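You operate a simulated robot arm through the tools that you are given. There is no shell and no other tool. Be economical: measure what you need, move in short steps, check, and stop when the job is done.

The job below is to be done with a simulated two-armed robot. You get a single attempt, and the scene is never put back.

## Task
Pick up the bottle labelled "No. 75" from the back of the near bench with one hand, pass it to the other hand and put it on the upper shelf of the near open bay. Set down upright: bottle.

Only the result counts: the job must be done as asked and must still hold three seconds after the hand-in. Knocking over, shifting, dropping, spilling or breaking anything else fails it.

## Robot
Two 7-joint arms with two-finger parallel grippers on one trunk, on a base that drives. Base frame: it is fixed to the floor where the robot stands at the start and does not move with it; the origin is under the middle of the robot, x ahead of it, y to its left, z up; the surface under the hand at the start is at about z = 0.9. Units: m, degrees, N and s.
The left shoulder is at the start at [0.07, 0.13, 1.212], the right one opposite. With the tool pointing down near the work surface each hand reaches from about 0.22 to 0.52 m from the robot's upright axis, wherever it stands, measured 20 degrees to its own side. Places, roughly: upper shelf of the near open bay [0.8, 2.1, 0.4]. Payload 1.57 kg a hand.
Tool frame (each hand has its own): the origin (TCP) lies between the finger pads and is the grasp point; the fingertips stand 0.03 m ahead of it; z points along the fingers, y is the line along which they close. The gripper opens to 0.08 m. The fingers are 0.017 m wide and 0.012 m thick; the gripper's body (0.04 by 0.082 m) begins 0.08 m behind the TCP.
Orientation is told as [roll, pitch, yaw] about the base's x, y, z axes, in that order, counted from this pose: with the fingers straight down and closing along the base's y, the tool's x points along the base's -x, its y along +y and its z along -z.

## Interface
- The arms move only by the tool play_rows. It takes "left_steps", "right_steps" or both (then of equal length, played together; a hand with none holds still); each is a list of rows, each a list of 7 numbers: the shift along the tool's x, y, z in m, then the turn, a rotation vector about the tool's x, y, z in degrees, then the opening, from 0 (shut) to 1 (fully open). In form: [[dx, dy, dz, rx, ry, rz, jaw], ...]. A call has 1 to 8 rows; each row shifts and turns the commanded pose from where the row before left it, along the tool's axes as they then stand. Rows are played at 5 a second. More than 0.05 m and 8.6 degrees between two rows, or a gripper value outside its range, and nothing of the call is played. Where a pose cannot be reached the arm comes as near as it can. A force on the tool above 40 N (or 10 N above the force at the start of the call, whichever is more), or a blocked arm, ends the call early, and 0.2 s more pass. Each finger travels about 0.108 m/s and halts on what it meets, pressing with about 32 N; the grip force reading is that of the motor and also rises with nothing between the fingers. The clock runs only during rows and for 0.2 s after the last one: add rows that do not move to give the fingers time. The reply holds the time, the measured pose of the TCP, the force on the tool along the base axes, the opening and the grip force, in the units named above and with some noise, with the torque about the TCP (base axes, N m) and any sound that the robot's microphone picked up, and new pictures: "pictures" is both (left out), scene, wrist or none (wrist: the cameras of the hands that moved).
- Cameras (640 x 400 px; columns grow to the right, rows downward): "scene" is now at [0.1376, 0.0074, 1.4336]; the picture's right is [0.10, -0.99, 0.00], its down [-0.64, -0.07, -0.77] and it looks along [0.77, 0.08, -0.64] (base axes); focal length 214 px, centre (320, 200). "left" rides on the left gripper at [0.072, 0.007, -0.122] in its tool frame; the picture's right is [-0.09, 1.00, 0.00], its down [-0.84, -0.08, -0.54] and it looks along [-0.54, -0.05, 0.84] (tool axes); focal length 238 px, centre (320, 200). "right" rides on the right gripper at [0.072, -0.007, -0.122] in its tool frame; the picture's right is [0.09, 1.00, 0.00], its down [-0.84, 0.08, -0.54] and it looks along [-0.54, 0.05, 0.84] (tool axes); focal length 238 px, centre (320, 200). There is no depth. A picture from a camera that has moved, and an enlarged one, comes with that camera's place and axes in the base frame and with its lens.
- slide_trunk(by): slides the trunk up (or, below 0, down) by that many m; the arms and the scene camera ride with it, the base frame stays. It gives what a move gives, with no picture.
- base_move(legs): drives the robot by 1 to 6 legs, each [ahead, left, turn to the left] in m, m and degrees, along the robot's own axes; the way and the turn of a leg run together, so that a leg with both is an arc; at most 1.5 m and 180 degrees a leg. The arms and the cameras ride along, it lands a little off, and it stops where it bumps. It gives what a move gives, and a new picture of the scene camera.
- head_to(pan, tilt): turns the head with the scene camera to pan (to the left, within 86 degrees either way) and tilt (down, from -29 to 69), counted from straight ahead of the robot. It gives what a move gives, and a new picture of the scene camera.
- zoom(camera, box): a new picture of the part [left, top, right, bottom] of that camera's present view, enlarged. The clock stands still meanwhile.
- sign_off(): hands the job in; it is judged then, once.

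Work in short steps. Places have to be worked out from the pictures, the camera data and where the tool is seen: move nearer, look again, correct. Check each grasp and each placing, and mend what went wrong. You have 120 turns and 260 pictures in all, those below and enlarged ones among them. Open the grippers and draw the arms clear of the work before you hand the job in, unless the task says otherwise; then end with one line.

The tools are called by a JSON object that holds its "method" and its "body". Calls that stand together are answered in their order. play_rows: Moves the arms, as the interface text tells. Its arguments: {"type":"object","properties":{"left_steps":{"type":"array","items":{"type":"array","items":{"type":"number"}}},"right_steps":{"type":"array","items":{"type":"array","items":{"type":"number"}}},"pictures":{"type":"string","enum":["both","scene","wrist","none"]}},"required":[]} The other tools are called the same way: slide_trunk (by) slides the trunk up or down; base_move (legs) drives the base; head_to (pan, tilt) turns the head that bears the scene camera; zoom (camera, box) takes an enlarged picture of a part of a camera's view; sign_off () hands the job in.

At the start:

```text
time: 0.0
left_eef_pos: [0.4197, 0.1765, 1.1616]
left_tool_rot: [0.0, 0.1, 0.1]
left_wrist_force: [0.5, -0.2, 0.4]
left_ft_torque: [-0.01, -0.02, -0.03]
left_width: 0.0799
left_gripper_force: 0.0
right_eef_pos: [0.4176, -0.145, 1.1939]
right_tool_rot: [0.0, 0.0, -0.1]
right_wrist_force: [-0.1, 1.1, 0.0]
right_ft_torque: [0.02, -0.01, 0.04]
right_width: 0.0798
right_gripper_force: 0.0
trunk travel left (down, up): [-0.85, 0.09]
robot x, y, heading: [0.0019, 0.0006, 0.0]
head pan, tilt: [5.8, 39.7]
```

scene: 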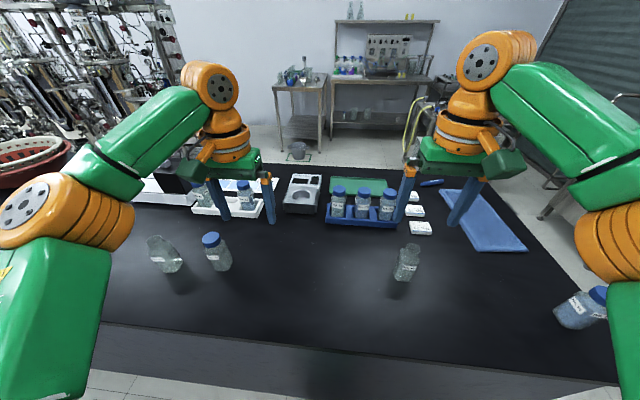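
right: 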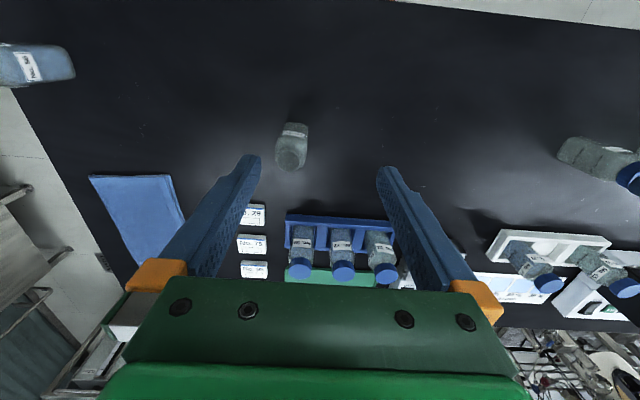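
left: 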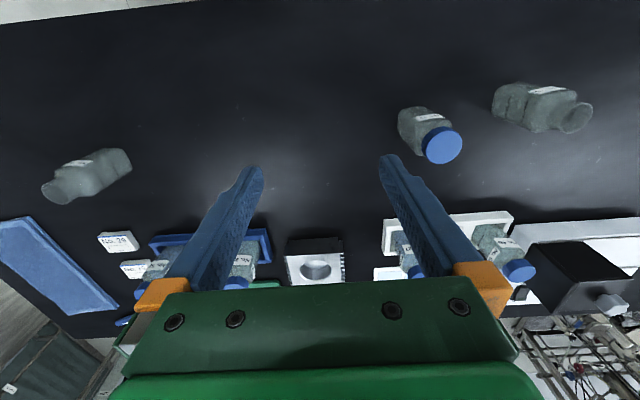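

The bottles at the back of the bench stand in a blue rack and a white tray; I zoom in to read their labels.

{"method": "zoom", "body": {"camera": "scene", "box": [310, 165, 430, 240]}}

{"method": "zoom", "body": {"camera": "scene", "box": [180, 165, 300, 240]}}

{"method": "zoom", "body": {"camera": "right", "box": [230, 200, 410, 300]}}

{"method": "zoom", "body": {"camera": "right", "box": [460, 200, 640, 320]}}

```text
5.33 times, centred on (370, 202) of scene
camera zoom: at [0.1376, 0.0074, 1.4336], right [0.1, -0.99, 0.0], down [-0.64, -0.07, -0.77], along [0.77, 0.08, -0.64], focal length 1144 px, centre (53, 187)
```

zoom: 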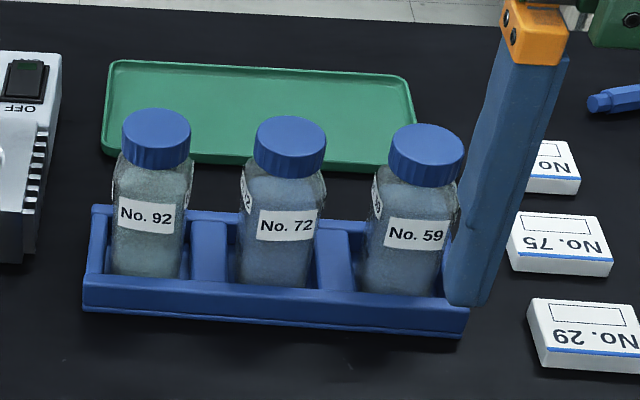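

```text
5.33 times, centred on (240, 202) of scene
camera zoom: at [0.1376, 0.0074, 1.4336], right [0.1, -0.99, 0.0], down [-0.64, -0.07, -0.77], along [0.77, 0.08, -0.64], focal length 1144 px, centre (747, 187)
```

zoom: 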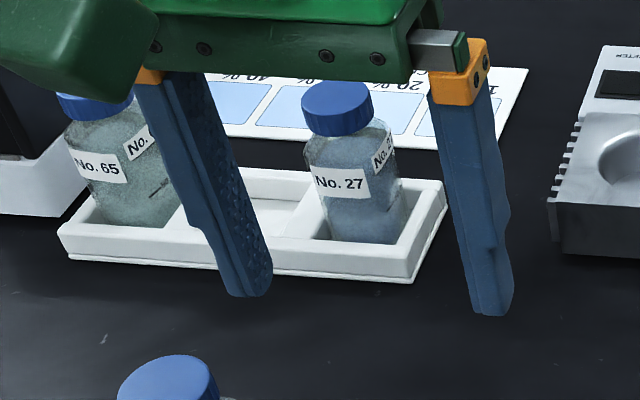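

```text
3.56 times, centred on (320, 250) of right
camera zoom: at [0.3456, -0.1518, 1.3143], right [-0.09, 1.0, 0.0], down [0.84, 0.07, 0.54], along [0.54, 0.05, -0.84], focal length 848 px, centre (320, 22)
```

zoom: 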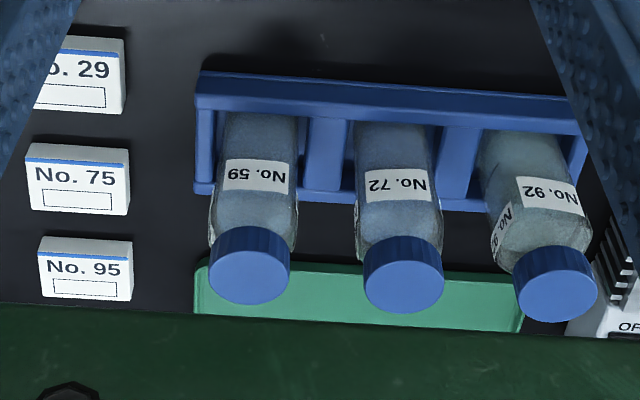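

```text
3.33 times, centred on (550, 260) of right
camera zoom: at [0.3456, -0.1518, 1.3143], right [-0.09, 1.0, 0.0], down [0.84, 0.07, 0.54], along [0.54, 0.05, -0.84], focal length 794 px, centre (-447, 0)
```

zoom: 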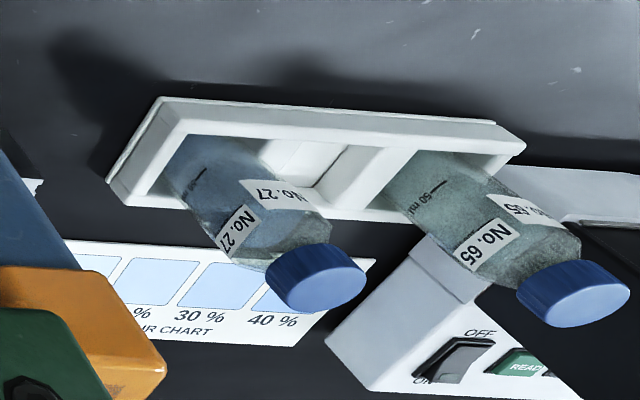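

None of these five bottles is No. 75 (that is a box with the same number). I read the loose bottles next.

{"method": "zoom", "body": {"camera": "scene", "box": [540, 270, 640, 340]}}

{"method": "zoom", "body": {"camera": "scene", "box": [130, 220, 250, 290]}}

{"method": "zoom", "body": {"camera": "scene", "box": [370, 230, 450, 290]}}

{"method": "zoom", "body": {"camera": "scene", "box": [250, 0, 450, 140]}}

```text
5.71 times, centred on (590, 305) of scene
camera zoom: at [0.1376, 0.0074, 1.4336], right [0.1, -0.99, 0.0], down [-0.64, -0.07, -0.77], along [0.77, 0.08, -0.64], focal length 1226 px, centre (-1223, -400)
```

zoom: 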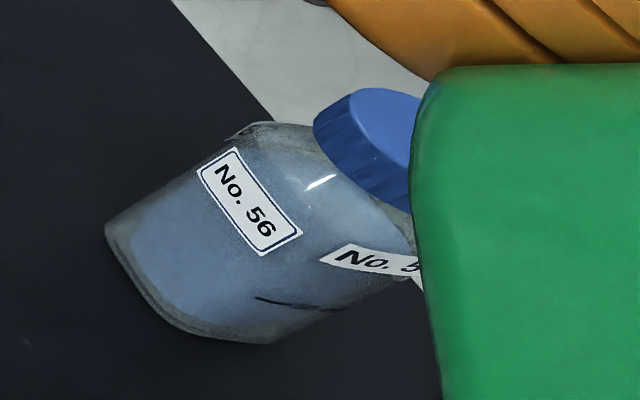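

```text
5.33 times, centred on (190, 255) of scene
camera zoom: at [0.1376, 0.0074, 1.4336], right [0.1, -0.99, 0.0], down [-0.64, -0.07, -0.77], along [0.77, 0.08, -0.64], focal length 1144 px, centre (1013, -93)
```

zoom: 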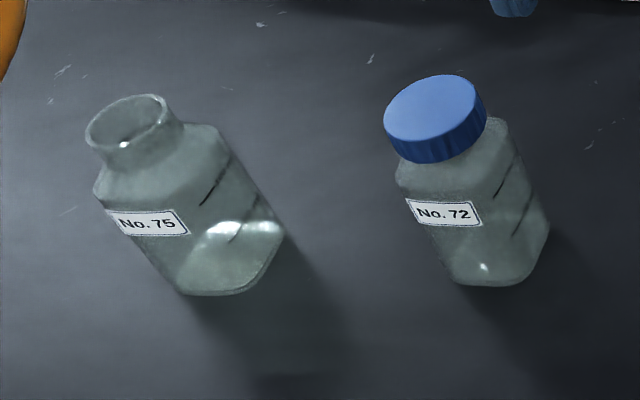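

```text
6.67 times, centred on (410, 260) of scene
camera zoom: at [0.1376, 0.0074, 1.4336], right [0.1, -0.99, 0.0], down [-0.64, -0.07, -0.77], along [0.77, 0.08, -0.64], focal length 1430 px, centre (-280, -200)
```

zoom: 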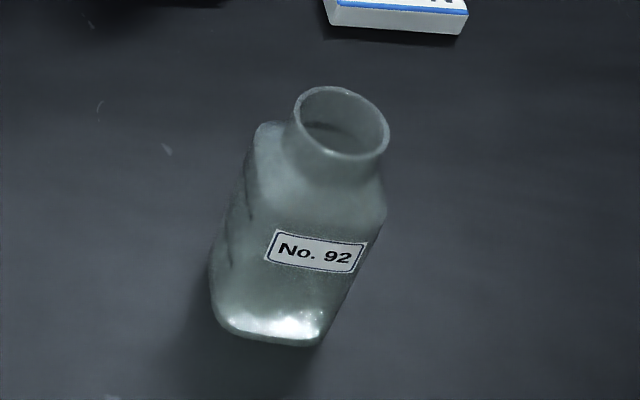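

```text
2.86 times, centred on (350, 70) of scene
camera zoom: at [0.1376, 0.0074, 1.4336], right [0.1, -0.99, 0.0], down [-0.64, -0.07, -0.77], along [0.77, 0.08, -0.64], focal length 613 px, centre (234, 571)
```

zoom: 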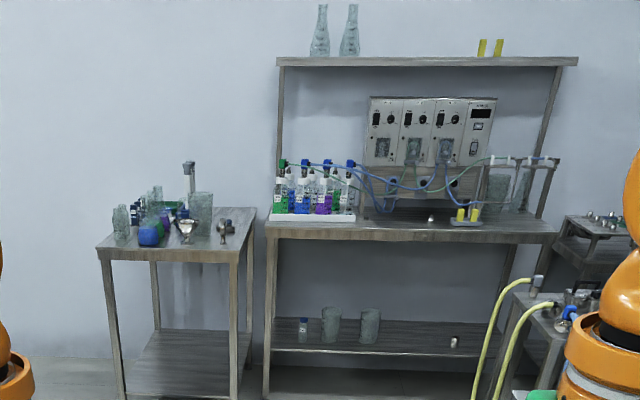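

An open bottle reading "No. 75" stands at the left front. The numbers repeat, so there may be another one further back; I look around the bench by panning the head.

{"method": "head_to", "body": {"pan": 50, "tilt": 40}}

{"method": "head_to", "body": {"pan": -50, "tilt": 40}}

{"method": "head_to", "body": {"pan": 80, "tilt": 25}}

```text
time: 1.1
left_eef_pos: [0.4189, 0.1759, 1.1625]
left_tool_rot: [0.1, 0.2, 0.2]
left_wrist_force: [-1.0, 0.0, -0.1]
left_ft_torque: [0.0, 0.01, 0.01]
left_width: 0.0802
left_gripper_force: 0.1
right_eef_pos: [0.4166, -0.145, 1.1923]
right_tool_rot: [0.1, 0.1, -0.2]
right_wrist_force: [0.2, 0.0, 0.1]
right_ft_torque: [0.0, 0.0, 0.01]
right_width: 0.0798
right_gripper_force: 0.0
trunk travel left (down, up): [-0.85, 0.09]
robot x, y, heading: [0.0013, -0.0036, -0.1]
head pan, tilt: [50.0, 40.0]
camera scene: at [0.1075, 0.0637, 1.4331], right [0.77, -0.64, 0.0], down [-0.41, -0.49, -0.77], along [0.49, 0.59, -0.64], focal length 214 px, centre (320, 200)
```

scene: 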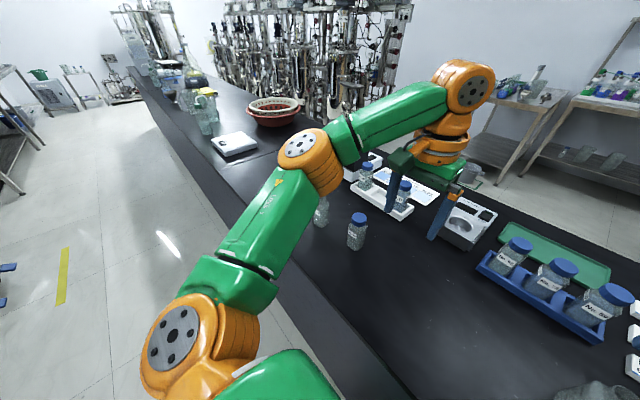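

```text
time: 2.9
left_eef_pos: [0.4191, 0.1761, 1.1618]
left_tool_rot: [0.1, 0.1, 0.0]
left_wrist_force: [0.0, -0.1, -0.7]
left_ft_torque: [0.01, 0.03, -0.01]
left_width: 0.0801
left_gripper_force: 0.0
right_eef_pos: [0.4167, -0.1453, 1.1925]
right_tool_rot: [0.0, 0.1, -0.2]
right_wrist_force: [0.7, 0.3, -0.1]
right_ft_torque: [0.01, 0.01, -0.01]
right_width: 0.0801
right_gripper_force: 0.1
trunk travel left (down, up): [-0.85, 0.09]
robot x, y, heading: [-0.0024, -0.0035, 0.1]
head pan, tilt: [-50.0, 40.0]
camera scene: at [0.1075, -0.0664, 1.4331], right [-0.77, -0.64, 0.0], down [-0.41, 0.49, -0.77], along [0.49, -0.59, -0.64], focal length 214 px, centre (320, 200)
```

scene: 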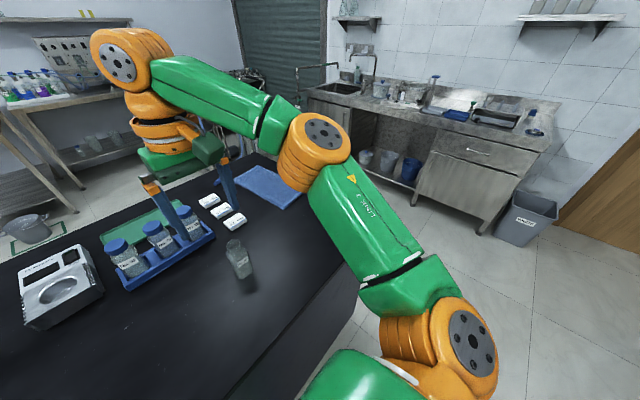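

```text
time: 5.0
left_eef_pos: [0.4187, 0.1772, 1.1616]
left_tool_rot: [0.0, 0.0, 0.1]
left_wrist_force: [-0.2, 0.2, 0.0]
left_ft_torque: [0.02, -0.03, 0.02]
left_width: 0.08
left_gripper_force: 0.0
right_eef_pos: [0.4174, -0.1448, 1.1931]
right_tool_rot: [0.1, 0.1, -0.2]
right_wrist_force: [0.6, -0.2, 0.2]
right_ft_torque: [-0.01, -0.03, 0.02]
right_width: 0.08
right_gripper_force: 0.0
trunk travel left (down, up): [-0.85, 0.09]
robot x, y, heading: [0.0003, -0.0055, 0.0]
head pan, tilt: [80.0, 25.0]
camera scene: at [0.0689, 0.0894, 1.4565], right [0.98, -0.17, 0.0], down [-0.07, -0.42, -0.91], along [0.16, 0.89, -0.42], focal length 214 px, centre (320, 200)
```

scene: 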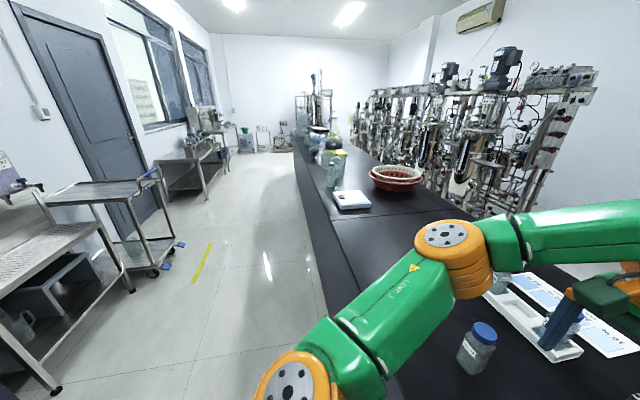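

The bench runs far to the left; I zoom into its distant part and the places hidden so far.

{"method": "zoom", "body": {"camera": "scene", "box": [280, 110, 440, 220]}}

{"method": "head_to", "body": {"pan": 35, "tilt": 35}}

{"method": "zoom", "body": {"camera": "scene", "box": [160, 120, 360, 250]}}

{"method": "zoom", "body": {"camera": "left", "box": [370, 60, 640, 330]}}

```text
3.64 times, centred on (360, 165) of scene
camera zoom: at [0.0689, 0.0894, 1.4565], right [0.98, -0.17, 0.0], down [-0.07, -0.42, -0.91], along [0.16, 0.89, -0.42], focal length 780 px, centre (174, 327)
```

zoom: 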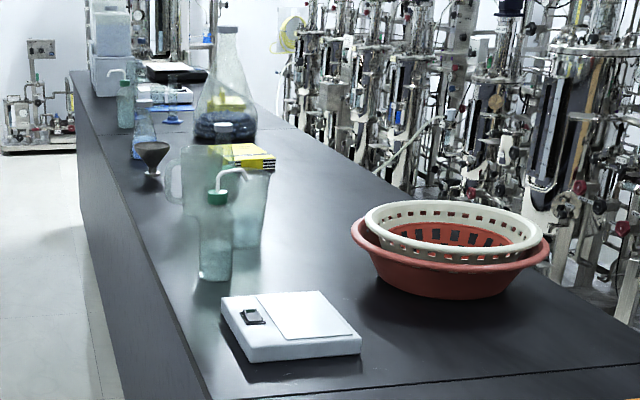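

```text
time: 6.1
left_eef_pos: [0.4202, 0.176, 1.1631]
left_tool_rot: [0.0, 0.2, 0.0]
left_wrist_force: [-0.2, -1.0, -0.3]
left_ft_torque: [0.03, -0.03, 0.01]
left_width: 0.0802
left_gripper_force: 0.1
right_eef_pos: [0.4179, -0.1458, 1.1914]
right_tool_rot: [0.1, 0.2, 0.0]
right_wrist_force: [-0.3, -0.2, 0.3]
right_ft_torque: [-0.01, -0.02, -0.01]
right_width: 0.0799
right_gripper_force: 0.1
trunk travel left (down, up): [-0.85, 0.09]
robot x, y, heading: [-0.0012, -0.0038, 0.2]
head pan, tilt: [35.0, 35.0]
camera scene: at [0.1248, 0.0493, 1.4407], right [0.57, -0.82, 0.0], down [-0.47, -0.33, -0.82], along [0.67, 0.47, -0.57], focal length 214 px, centre (320, 200)
```

scene: 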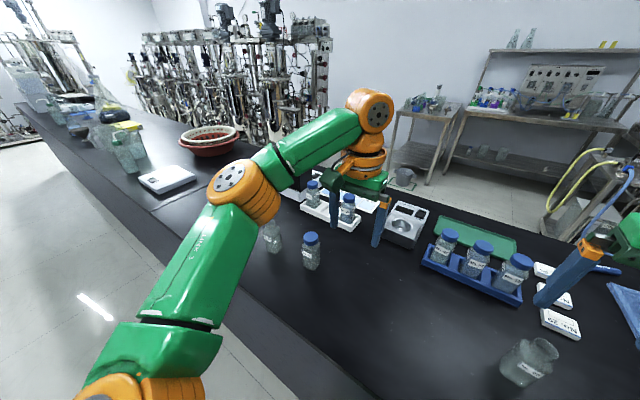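

```text
3.08 times, centred on (260, 185) of scene
camera zoom: at [0.1248, 0.0493, 1.4407], right [0.57, -0.82, 0.0], down [-0.47, -0.33, -0.82], along [0.67, 0.47, -0.57], focal length 660 px, centre (505, 246)
```

zoom: 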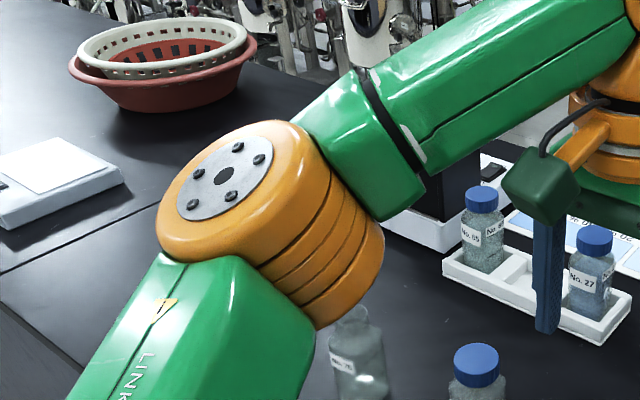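

```text
1.48 times, centred on (505, 195) of left
camera zoom: at [0.3473, 0.1829, 1.2844], right [0.09, 1.0, 0.0], down [0.84, -0.08, 0.54], along [0.54, -0.05, -0.84], focal length 353 px, centre (46, 207)
```

zoom: 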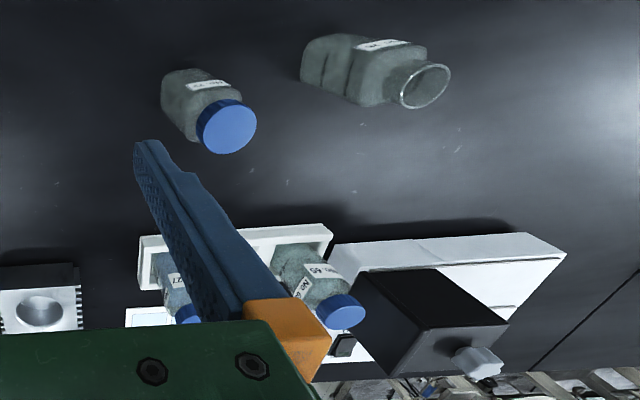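

The only bottle labelled No. 75 is the open one at about (0.44, 0.45). It is beyond comfortable left-hand reach, so I drive 0.26 m to the left along the bench.

{"method": "base_move", "body": {"legs": [[0, 0.26, 0]]}}

{"method": "head_to", "body": {"pan": 15, "tilt": 45}}

{"method": "zoom", "body": {"camera": "left", "box": [0, 0, 640, 400]}}

```text
time: 8.0
left_eef_pos: [0.4177, 0.4352, 1.1626]
left_tool_rot: [0.1, 0.1, 0.1]
left_wrist_force: [-0.3, -0.8, -0.5]
left_ft_torque: [0.01, -0.01, -0.01]
left_width: 0.08
left_gripper_force: 0.1
right_eef_pos: [0.4168, 0.1133, 1.1922]
right_tool_rot: [0.3, 0.0, -0.1]
right_wrist_force: [-0.2, -1.0, 0.0]
right_ft_torque: [0.03, -0.04, 0.03]
right_width: 0.0801
right_gripper_force: 0.0
trunk travel left (down, up): [-0.85, 0.09]
robot x, y, heading: [-0.0008, 0.2592, 0.3]
head pan, tilt: [35.0, 35.0]
camera scene: at [0.1247, 0.3068, 1.4408], right [0.57, -0.82, 0.0], down [-0.47, -0.33, -0.82], along [0.67, 0.47, -0.57], focal length 214 px, centre (320, 200)
```

scene: 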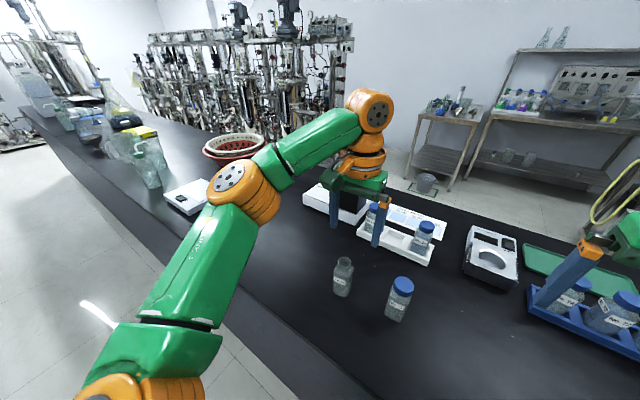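

```text
time: 8.8
left_eef_pos: [0.4183, 0.4388, 1.1624]
left_tool_rot: [-0.1, 0.1, 0.1]
left_wrist_force: [0.4, 1.0, -0.4]
left_ft_torque: [0.01, 0.0, 0.0]
left_width: 0.0799
left_gripper_force: 0.0
right_eef_pos: [0.417, 0.1167, 1.1921]
right_tool_rot: [0.0, 0.1, -0.1]
right_wrist_force: [-0.2, 0.8, -0.6]
right_ft_torque: [-0.03, 0.01, -0.03]
right_width: 0.0797
right_gripper_force: 0.1
trunk travel left (down, up): [-0.85, 0.09]
robot x, y, heading: [0.0049, 0.2593, -0.1]
head pan, tilt: [15.0, 45.0]
camera scene: at [0.1311, 0.2814, 1.4259], right [0.26, -0.97, 0.0], down [-0.68, -0.18, -0.71], along [0.68, 0.18, -0.71], focal length 214 px, centre (320, 200)
```

scene: 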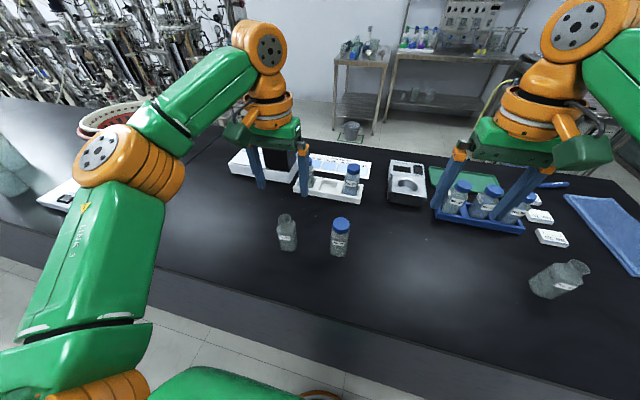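

```text
1.00 times, centred on (320, 200) of left (not enlarged: the box is as wide or as high as the picture)
camera zoom: at [0.347, 0.4446, 1.2844], right [0.09, 1.0, 0.0], down [0.84, -0.07, 0.54], along [0.54, -0.05, -0.84], focal length 238 px, centre (320, 200)
```

zoom: 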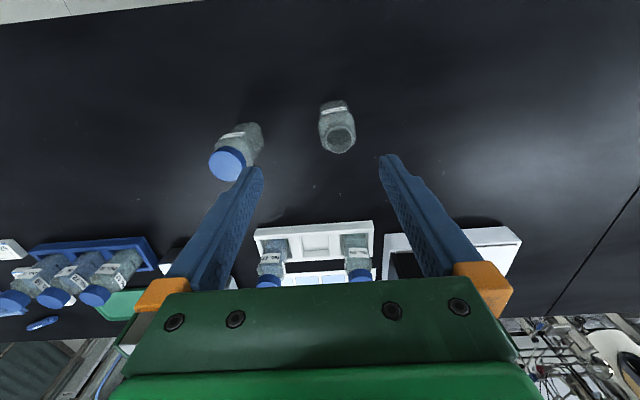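

Bottle 75 now lies almost below the left hand. I zoom in on it in both views to fix its place and height.

{"method": "zoom", "body": {"camera": "left", "box": [290, 80, 390, 160]}}

{"method": "zoom", "body": {"camera": "scene", "box": [260, 200, 360, 265]}}

```text
5.00 times, centred on (340, 120) of left
camera zoom: at [0.347, 0.4446, 1.2844], right [0.09, 1.0, 0.0], down [0.84, -0.07, 0.54], along [0.54, -0.05, -0.84], focal length 1192 px, centre (220, 600)
```

zoom: 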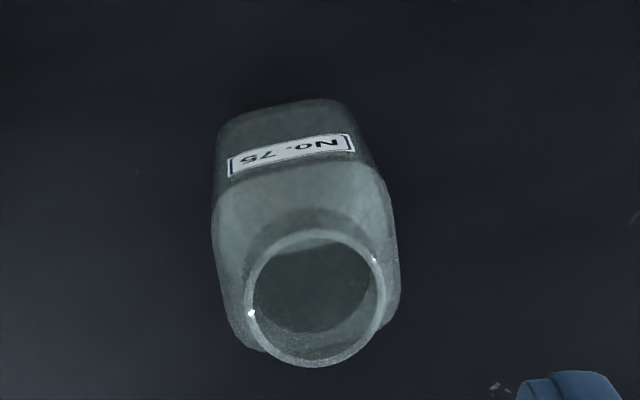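

```text
6.15 times, centred on (310, 232) of scene
camera zoom: at [0.1311, 0.2814, 1.4259], right [0.26, -0.97, 0.0], down [-0.68, -0.18, -0.71], along [0.68, 0.18, -0.71], focal length 1320 px, centre (382, 0)
```

zoom: 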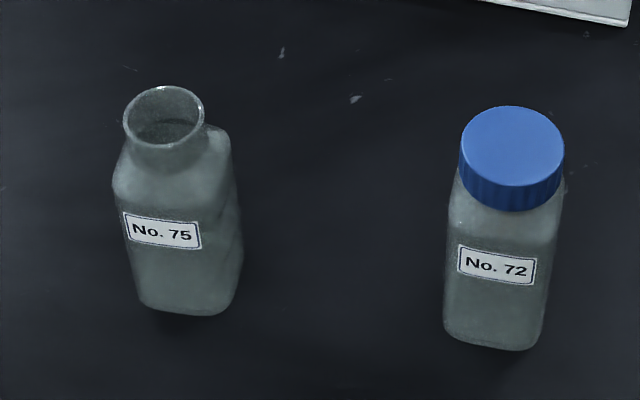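

The rim of bottle 75 comes out at about (0.442, 0.457, 1.009), with a rim diameter of about 0.032 and a height of about 0.11. I align the left hand above it, go down part way and check.

{"method": "play_rows", "body": {"left_steps": [[-0.024, 0.019, 0, 0, 0, 0, 1], [0, 0, 0.045, 0, 0, 0, 1], [0, 0, 0.045, 0, 0, 0, 1], [0, 0, 0, 0, 0, 0, 1]]}}

{"method": "zoom", "body": {"camera": "left", "box": [200, 60, 440, 210]}}

{"method": "zoom", "body": {"camera": "scene", "box": [220, 140, 380, 260]}}

```text
time: 9.8
left_eef_pos: [0.4426, 0.4557, 1.0722]
left_tool_rot: [-0.1, 0.1, 0.2]
left_wrist_force: [-0.1, 0.4, 0.0]
left_ft_torque: [0.01, 0.02, -0.02]
left_width: 0.0799
left_gripper_force: 0.0
right_eef_pos: [0.4165, 0.1145, 1.1921]
right_tool_rot: [0.1, 0.1, -0.1]
right_wrist_force: [0.3, -0.3, 0.3]
right_ft_torque: [0.02, -0.02, -0.02]
right_width: 0.0801
right_gripper_force: 0.0
trunk travel left (down, up): [-0.85, 0.09]
robot x, y, heading: [-0.0006, 0.2617, 0.2]
head pan, tilt: [15.0, 45.0]
camera scene: at [0.1308, 0.2801, 1.4259], right [0.26, -0.97, 0.0], down [-0.68, -0.18, -0.71], along [0.68, 0.18, -0.71], focal length 214 px, centre (320, 200)
camera left: at [0.3714, 0.4627, 1.1945], right [0.09, 1.0, 0.0], down [0.84, -0.08, 0.54], along [0.54, -0.05, -0.84], focal length 238 px, centre (320, 200)
```

scene: 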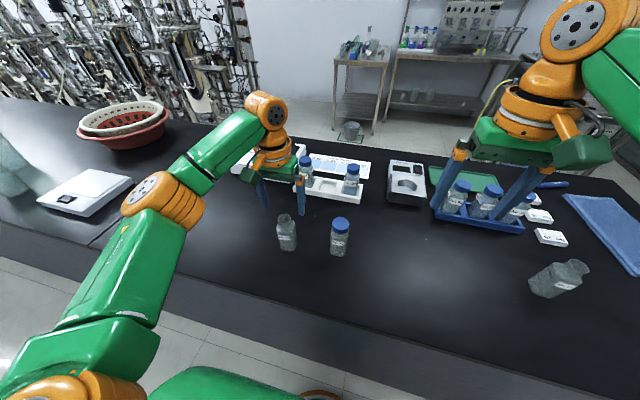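
left: 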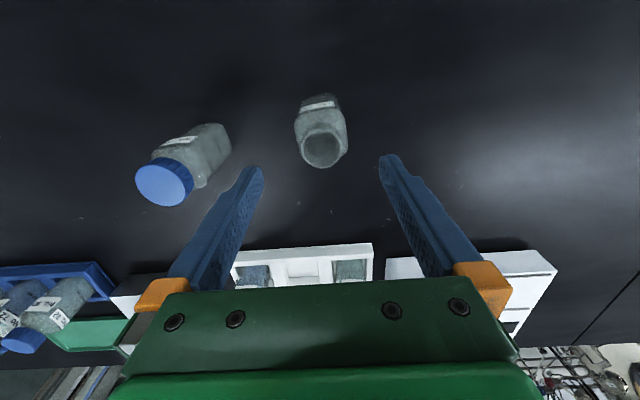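

```text
2.67 times, centred on (320, 135) of left
camera zoom: at [0.3714, 0.4627, 1.1945], right [0.09, 1.0, 0.0], down [0.84, -0.08, 0.54], along [0.54, -0.05, -0.84], focal length 636 px, centre (320, 373)
```

zoom: 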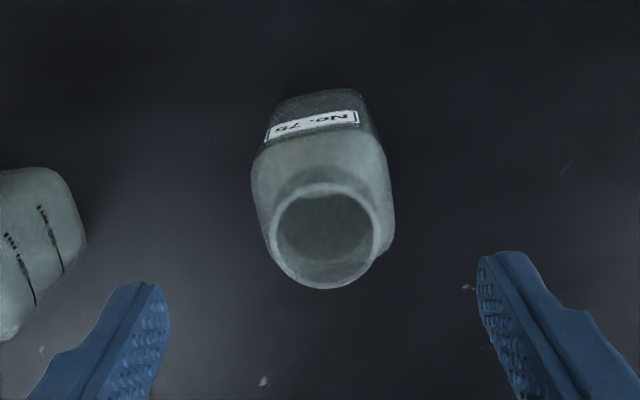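

```text
3.33 times, centred on (300, 200) of scene
camera zoom: at [0.1308, 0.2801, 1.4259], right [0.26, -0.97, 0.0], down [-0.68, -0.18, -0.71], along [0.68, 0.18, -0.71], focal length 715 px, centre (387, 200)
```

zoom: 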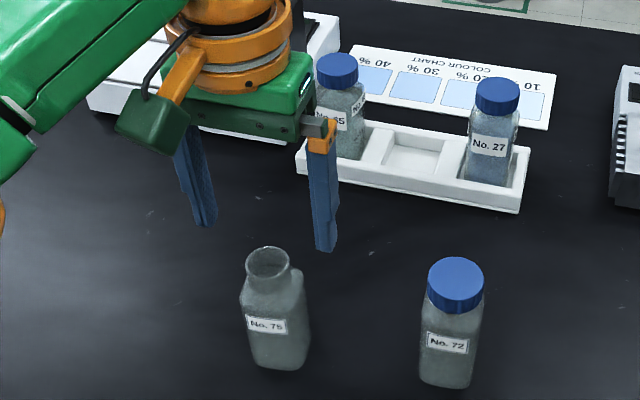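

Both views agree on the rim at (0.4425, 0.4575, 1.009). I go down to TCP z of about 1.018 so that the fingertips flank the neck, then close.

{"method": "play_rows", "body": {"left_steps": [[0, 0.0015, 0.03, 0, 0, 0, 1], [0, 0, 0.0245, 0, 0, 0, 1], [0, 0, 0, 0, 0, 0, 1], [0, 0, 0, 0, 0, 0, 0.5], [0, 0, 0, 0, 0, 0, 0.25], [0, 0, 0, 0, 0, 0, 0.25]]}}

{"method": "zoom", "body": {"camera": "scene", "box": [220, 140, 380, 260]}}

```text
time: 11.2
left_eef_pos: [0.4418, 0.458, 1.0191]
left_tool_rot: [0.0, -0.2, 0.0]
left_wrist_force: [2.2, 1.5, 16.0]
left_ft_torque: [0.04, -0.15, 0.02]
left_width: 0.0379
left_gripper_force: 31.8
right_eef_pos: [0.4148, 0.1148, 1.1934]
right_tool_rot: [0.1, 0.0, -0.2]
right_wrist_force: [-0.8, 0.0, -0.1]
right_ft_torque: [-0.02, -0.01, 0.0]
right_width: 0.0803
right_gripper_force: 0.0
trunk travel left (down, up): [-0.85, 0.09]
robot x, y, heading: [-0.0013, 0.2589, 0.2]
head pan, tilt: [15.0, 45.0]
camera scene: at [0.1287, 0.2796, 1.4264], right [0.26, -0.97, 0.0], down [-0.68, -0.18, -0.71], along [0.68, 0.18, -0.71], focal length 214 px, centre (320, 200)
camera left: at [0.3699, 0.4637, 1.1416], right [0.09, 1.0, 0.0], down [0.84, -0.08, 0.54], along [0.54, -0.05, -0.84], focal length 238 px, centre (320, 200)
```

scene: 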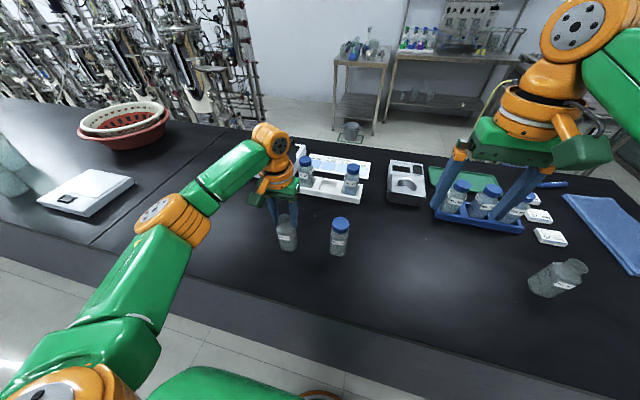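
left: 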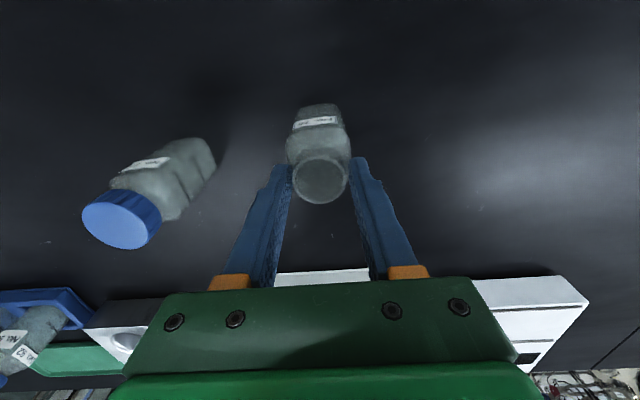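

```text
3.33 times, centred on (300, 200) of scene
camera zoom: at [0.1287, 0.2796, 1.4264], right [0.26, -0.97, 0.0], down [-0.68, -0.18, -0.71], along [0.68, 0.18, -0.71], focal length 715 px, centre (387, 200)
```

zoom: 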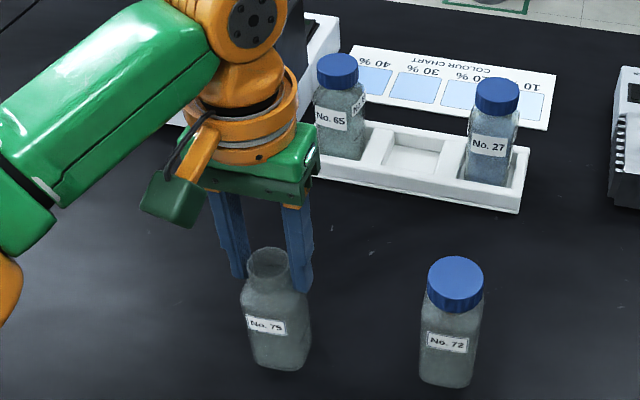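

The grip closed on the neck at a width of 0.038, with some upward load from the fingertips on the shoulder. I lift a little and check.

{"method": "play_rows", "body": {"left_steps": [[0, 0, -0.015, 0, 0, 0, 0.2], [0, 0, -0.025, 0, 0, 0, 0.2], [0, 0, 0, 0, 0, 0, 0.2]]}}

{"method": "zoom", "body": {"camera": "scene", "box": [220, 140, 380, 260]}}

```text
time: 12.0
left_eef_pos: [0.4415, 0.4586, 1.0578]
left_tool_rot: [0.1, 0.1, 0.0]
left_wrist_force: [-0.3, -0.4, -1.2]
left_ft_torque: [0.04, 0.03, 0.03]
left_width: 0.0314
left_gripper_force: 32.6
right_eef_pos: [0.4157, 0.1154, 1.1926]
right_tool_rot: [0.0, 0.1, -0.1]
right_wrist_force: [0.1, -0.3, 0.7]
right_ft_torque: [0.01, 0.03, -0.04]
right_width: 0.0801
right_gripper_force: 0.1
trunk travel left (down, up): [-0.85, 0.09]
robot x, y, heading: [0.0014, 0.2648, 0.1]
head pan, tilt: [15.0, 45.0]
camera scene: at [0.1307, 0.2805, 1.4259], right [0.26, -0.97, 0.0], down [-0.68, -0.18, -0.71], along [0.68, 0.18, -0.71], focal length 214 px, centre (320, 200)
camera left: at [0.3701, 0.4646, 1.1807], right [0.09, 1.0, 0.0], down [0.84, -0.08, 0.54], along [0.54, -0.05, -0.84], focal length 238 px, centre (320, 200)
```

scene: 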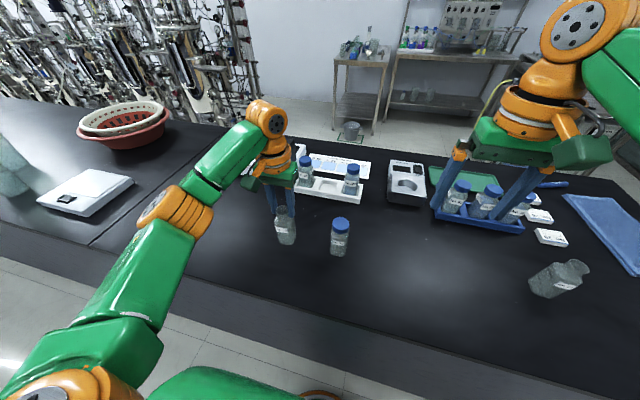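
left: 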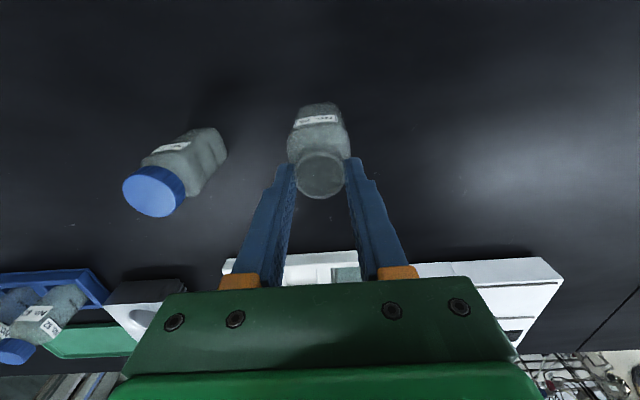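

```text
3.33 times, centred on (300, 200) of scene
camera zoom: at [0.1307, 0.2805, 1.4259], right [0.26, -0.97, 0.0], down [-0.68, -0.18, -0.71], along [0.68, 0.18, -0.71], focal length 715 px, centre (387, 200)
```

zoom: 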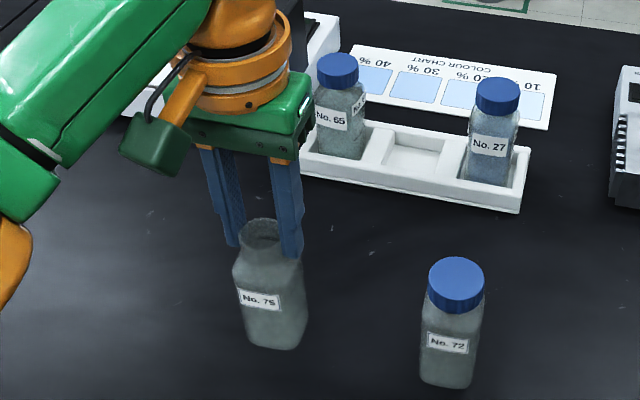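

The bottle rises with the hand, now gripped on the narrower neck at 0.031. I lift further and look at the hold.

{"method": "play_rows", "body": {"left_steps": [[0, 0, -0.04, 0, 0, 0, 0.2], [0, 0, -0.04, 0, 0, 0, 0.2], [0, 0, -0.03, 0, 0, 0, 0.2], [0, 0, 0, 0, 0, 0, 0.2]], "pictures": "wrist"}}

{"method": "zoom", "body": {"camera": "scene", "box": [220, 110, 380, 230]}}

```text
time: 13.0
left_eef_pos: [0.4434, 0.4572, 1.1672]
left_tool_rot: [0.0, 0.2, 0.1]
left_wrist_force: [-0.5, -0.8, -0.1]
left_ft_torque: [0.0, -0.02, 0.01]
left_width: 0.0312
left_gripper_force: 31.7
right_eef_pos: [0.4169, 0.1151, 1.192]
right_tool_rot: [0.1, 0.1, -0.1]
right_wrist_force: [0.6, -0.2, -0.9]
right_ft_torque: [0.0, 0.01, 0.01]
right_width: 0.08
right_gripper_force: 0.1
trunk travel left (down, up): [-0.85, 0.09]
robot x, y, heading: [-0.0054, 0.2595, 0.1]
head pan, tilt: [15.0, 45.0]
camera left: at [0.3728, 0.464, 1.2895], right [0.09, 1.0, 0.0], down [0.84, -0.08, 0.54], along [0.54, -0.05, -0.84], focal length 238 px, centre (320, 200)
```

left: 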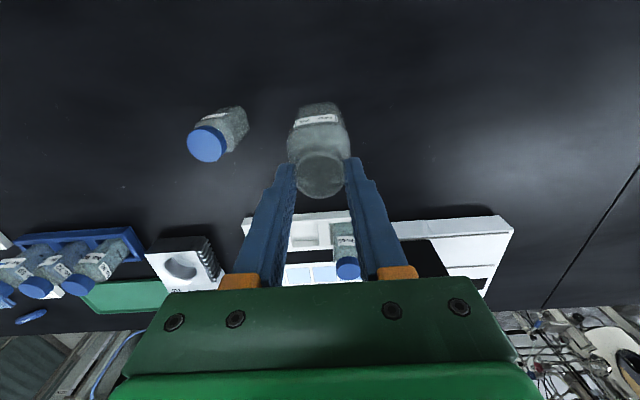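

```text
3.33 times, centred on (300, 170) of scene
camera zoom: at [0.1315, 0.281, 1.4258], right [0.26, -0.97, 0.0], down [-0.68, -0.18, -0.71], along [0.68, 0.18, -0.71], focal length 715 px, centre (387, 300)
```

zoom: 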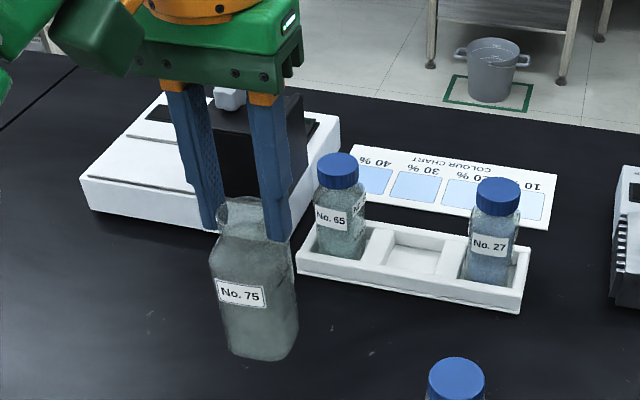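

The bottle is held securely. I back away from the bench and look toward the bay around (0.8, 2.1).

{"method": "base_move", "body": {"legs": [[-0.6, 0, 0]]}}

{"method": "head_to", "body": {"pan": 55, "tilt": 25}}

```text
time: 16.4
left_eef_pos: [-0.1602, 0.4563, 1.166]
left_tool_rot: [-0.1, 0.2, -0.1]
left_wrist_force: [1.1, 0.4, -0.8]
left_ft_torque: [-0.02, 0.01, 0.03]
left_width: 0.031
left_gripper_force: 32.1
right_eef_pos: [-0.1869, 0.116, 1.1919]
right_tool_rot: [0.1, 0.2, -0.1]
right_wrist_force: [0.4, 0.0, -0.2]
right_ft_torque: [0.02, 0.03, 0.0]
right_width: 0.0798
right_gripper_force: 0.2
trunk travel left (down, up): [-0.85, 0.09]
robot x, y, heading: [-0.6052, 0.2611, 0.0]
head pan, tilt: [15.0, 45.0]
camera scene: at [-0.4718, 0.2807, 1.4257], right [0.26, -0.97, 0.0], down [-0.68, -0.18, -0.71], along [0.68, 0.18, -0.71], focal length 214 px, centre (320, 200)
```

scene: 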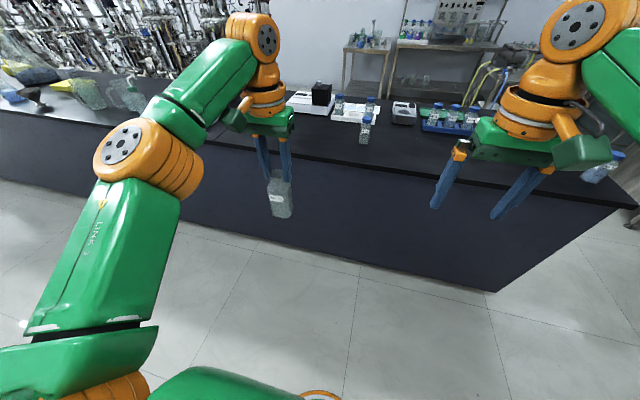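

```text
time: 17.5
left_eef_pos: [-0.1608, 0.4559, 1.1661]
left_tool_rot: [0.0, 0.1, 0.0]
left_wrist_force: [-0.5, -0.3, 0.3]
left_ft_torque: [-0.01, -0.02, 0.02]
left_width: 0.0312
left_gripper_force: 32.0
right_eef_pos: [-0.1881, 0.1147, 1.1932]
right_tool_rot: [0.1, 0.0, -0.2]
right_wrist_force: [0.4, 0.3, 0.4]
right_ft_torque: [-0.02, 0.0, -0.01]
right_width: 0.0799
right_gripper_force: 0.1
trunk travel left (down, up): [-0.85, 0.09]
robot x, y, heading: [-0.6071, 0.2629, -0.1]
head pan, tilt: [55.0, 25.0]
camera scene: at [-0.4992, 0.3349, 1.4564], right [0.82, -0.58, 0.0], down [-0.24, -0.35, -0.91], along [0.52, 0.74, -0.42], focal length 214 px, centre (320, 200)
```

scene: 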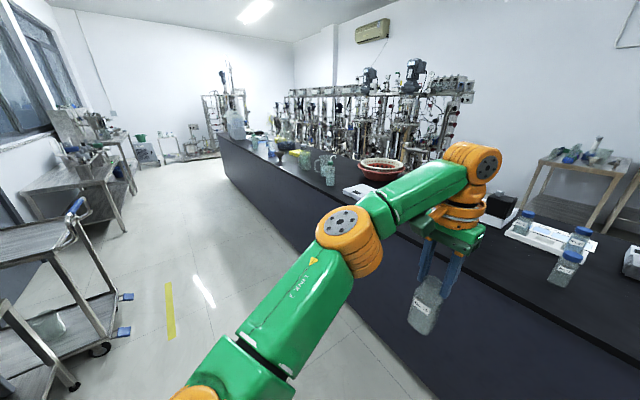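

The near side of the bench is a closed panel, so the open bays must be on the far (+x) side. I look at the way around the right end of the bench.

{"method": "head_to", "body": {"pan": -45, "tilt": 30}}

{"method": "head_to", "body": {"pan": -80, "tilt": 35}}

```text
time: 19.2
left_eef_pos: [-0.1613, 0.456, 1.166]
left_tool_rot: [-0.1, 0.0, 0.0]
left_wrist_force: [-0.4, -0.1, -1.0]
left_ft_torque: [0.01, 0.0, 0.01]
left_width: 0.0312
left_gripper_force: 32.6
right_eef_pos: [-0.1878, 0.1162, 1.1924]
right_tool_rot: [0.2, 0.1, -0.3]
right_wrist_force: [0.2, -0.5, 0.8]
right_ft_torque: [0.02, -0.03, -0.01]
right_width: 0.08
right_gripper_force: 0.0
trunk travel left (down, up): [-0.85, 0.09]
robot x, y, heading: [-0.6043, 0.262, -0.3]
head pan, tilt: [-45.0, 30.0]
camera scene: at [-0.4883, 0.1957, 1.4485], right [-0.71, -0.71, 0.0], down [-0.35, 0.35, -0.87], along [0.61, -0.61, -0.5], focal length 214 px, centre (320, 200)
```

scene: 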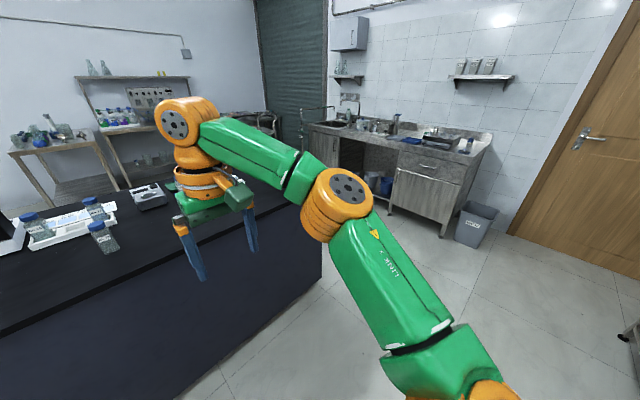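

```text
time: 20.2
left_eef_pos: [-0.1609, 0.4567, 1.1673]
left_tool_rot: [0.0, 0.1, 0.1]
left_wrist_force: [-0.1, -0.4, -1.6]
left_ft_torque: [0.0, 0.02, -0.02]
left_width: 0.0313
left_gripper_force: 32.1
right_eef_pos: [-0.1877, 0.1155, 1.1928]
right_tool_rot: [0.1, 0.1, -0.1]
right_wrist_force: [-0.4, 0.6, 0.1]
right_ft_torque: [0.02, -0.01, 0.02]
right_width: 0.08
right_gripper_force: 0.1
trunk travel left (down, up): [-0.85, 0.09]
robot x, y, heading: [-0.6026, 0.2601, -0.2]
head pan, tilt: [-80.0, 35.0]
camera scene: at [-0.5369, 0.173, 1.4407], right [-0.98, -0.17, 0.0], down [-0.1, 0.56, -0.82], along [0.14, -0.81, -0.57], focal length 214 px, centre (320, 200)
```

scene: 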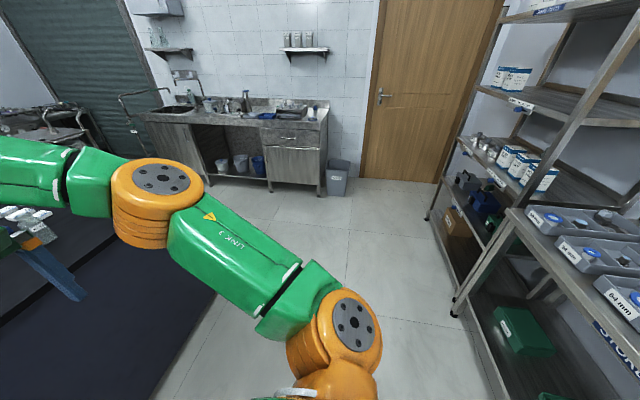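

The corridor between the bench end (y about -0.72) and the sink cabinet (y about -1.95) is around 1.2 m wide. I drive through its middle and then look.

{"method": "base_move", "body": {"legs": [[0, -1.5, 0], [0, -0.1, 0], [1.2, 0, 0]]}}

{"method": "head_to", "body": {"pan": 20, "tilt": 25}}

```text
time: 34.2
left_eef_pos: [1.0422, -1.1187, 1.168]
left_tool_rot: [0.0, 0.2, 1.7]
left_wrist_force: [0.8, -0.5, -0.6]
left_ft_torque: [-0.02, 0.03, 0.0]
left_width: 0.0315
left_gripper_force: 32.4
right_eef_pos: [1.0243, -1.4615, 1.1927]
right_tool_rot: [0.1, 0.1, 1.3]
right_wrist_force: [-0.3, -0.2, 0.7]
right_ft_torque: [-0.01, 0.0, 0.03]
right_width: 0.0799
right_gripper_force: 0.1
trunk travel left (down, up): [-0.85, 0.09]
robot x, y, heading: [0.6038, -1.3272, 1.6]
head pan, tilt: [-80.0, 35.0]
camera scene: at [0.674, -1.4135, 1.4408], right [-0.98, -0.2, 0.0], down [-0.11, 0.56, -0.82], along [0.16, -0.8, -0.57], focal length 214 px, centre (320, 200)
```

scene: 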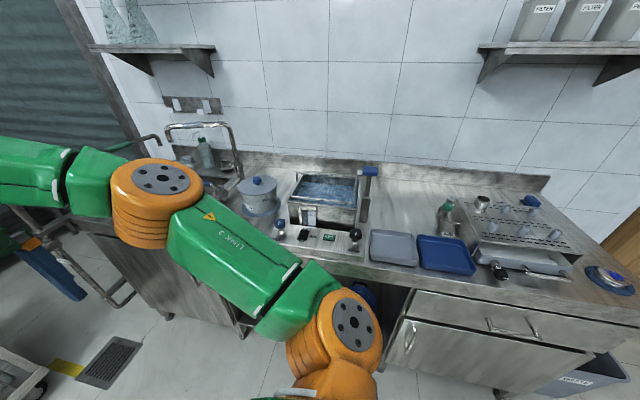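

```text
time: 35.9
left_eef_pos: [1.0445, -1.1188, 1.1673]
left_tool_rot: [0.0, 0.1, 1.6]
left_wrist_force: [-0.3, -0.3, 0.5]
left_ft_torque: [-0.01, -0.02, 0.03]
left_width: 0.0312
left_gripper_force: 31.7
right_eef_pos: [1.0252, -1.4616, 1.1917]
right_tool_rot: [0.1, 0.1, 1.4]
right_wrist_force: [0.7, -0.4, 0.5]
right_ft_torque: [0.01, 0.01, -0.01]
right_width: 0.0798
right_gripper_force: 0.2
trunk travel left (down, up): [-0.85, 0.09]
robot x, y, heading: [0.6, -1.3283, 1.6]
head pan, tilt: [20.0, 25.0]
camera scene: at [0.743, -1.2934, 1.4564], right [0.37, -0.93, 0.0], down [-0.39, -0.16, -0.91], along [0.84, 0.33, -0.42], focal length 214 px, centre (320, 200)
```

scene: 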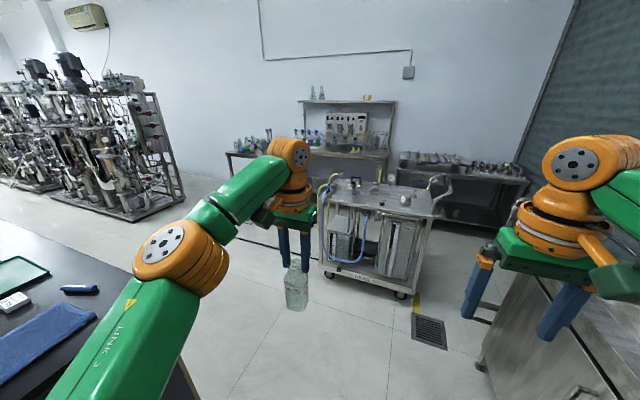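

The aisle beyond the bench runs between x about 1.06 and the machines at x about 2.1. I move ahead, turn left to face +y, shift over to the aisle and drive along it.

{"method": "base_move", "body": {"legs": [[0.35, 0, -1.6], [0, 0, 90], [0, -0.63, 0]]}}

{"method": "head_to", "body": {"pan": 25, "tilt": 30}}

```text
time: 45.2
left_eef_pos: [1.3749, -0.8632, 1.1679]
left_tool_rot: [-0.1, 0.1, 91.8]
left_wrist_force: [-0.2, -0.3, -1.3]
left_ft_torque: [0.02, -0.01, 0.02]
left_width: 0.0313
left_gripper_force: 32.1
right_eef_pos: [1.717, -0.8807, 1.1929]
right_tool_rot: [0.0, 0.1, 91.4]
right_wrist_force: [-0.7, 0.4, 0.6]
right_ft_torque: [0.04, -0.02, -0.02]
right_width: 0.0797
right_gripper_force: 0.0
trunk travel left (down, up): [-0.85, 0.09]
robot x, y, heading: [1.5846, -1.3036, 91.9]
head pan, tilt: [20.0, 25.0]
camera scene: at [1.5499, -1.1669, 1.4564], right [0.93, 0.37, 0.0], down [0.16, -0.39, -0.91], along [-0.33, 0.84, -0.42], focal length 214 px, centre (320, 200)
```

scene: 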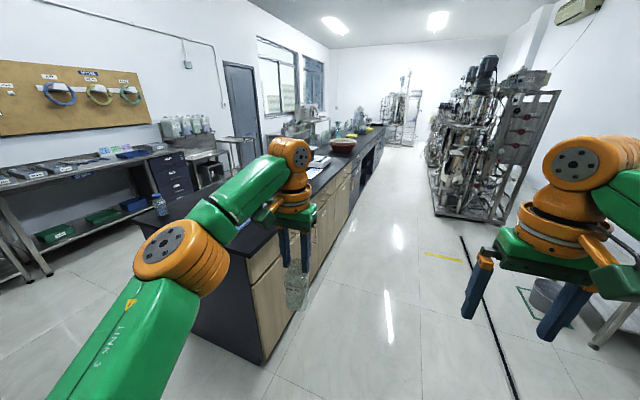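

```text
time: 45.9
left_eef_pos: [1.3753, -0.863, 1.1669]
left_tool_rot: [-0.1, 0.1, 91.8]
left_wrist_force: [-0.2, 0.8, 0.3]
left_ft_torque: [-0.02, 0.02, -0.02]
left_width: 0.0311
left_gripper_force: 31.5
right_eef_pos: [1.7162, -0.8808, 1.1933]
right_tool_rot: [0.0, 0.1, 91.5]
right_wrist_force: [0.4, -0.7, -0.3]
right_ft_torque: [0.02, -0.01, -0.02]
right_width: 0.0802
right_gripper_force: 0.1
trunk travel left (down, up): [-0.85, 0.09]
robot x, y, heading: [1.5834, -1.3005, 91.6]
head pan, tilt: [25.0, 30.0]
camera scene: at [1.5446, -1.1717, 1.4485], right [0.89, 0.45, 0.0], down [0.22, -0.45, -0.87], along [-0.39, 0.77, -0.5], focal length 214 px, centre (320, 200)
```

scene: 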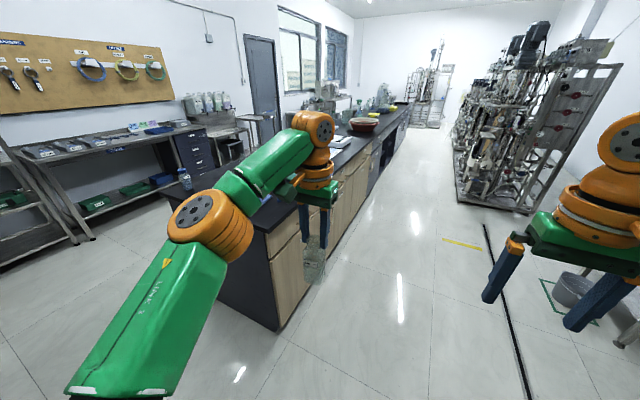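

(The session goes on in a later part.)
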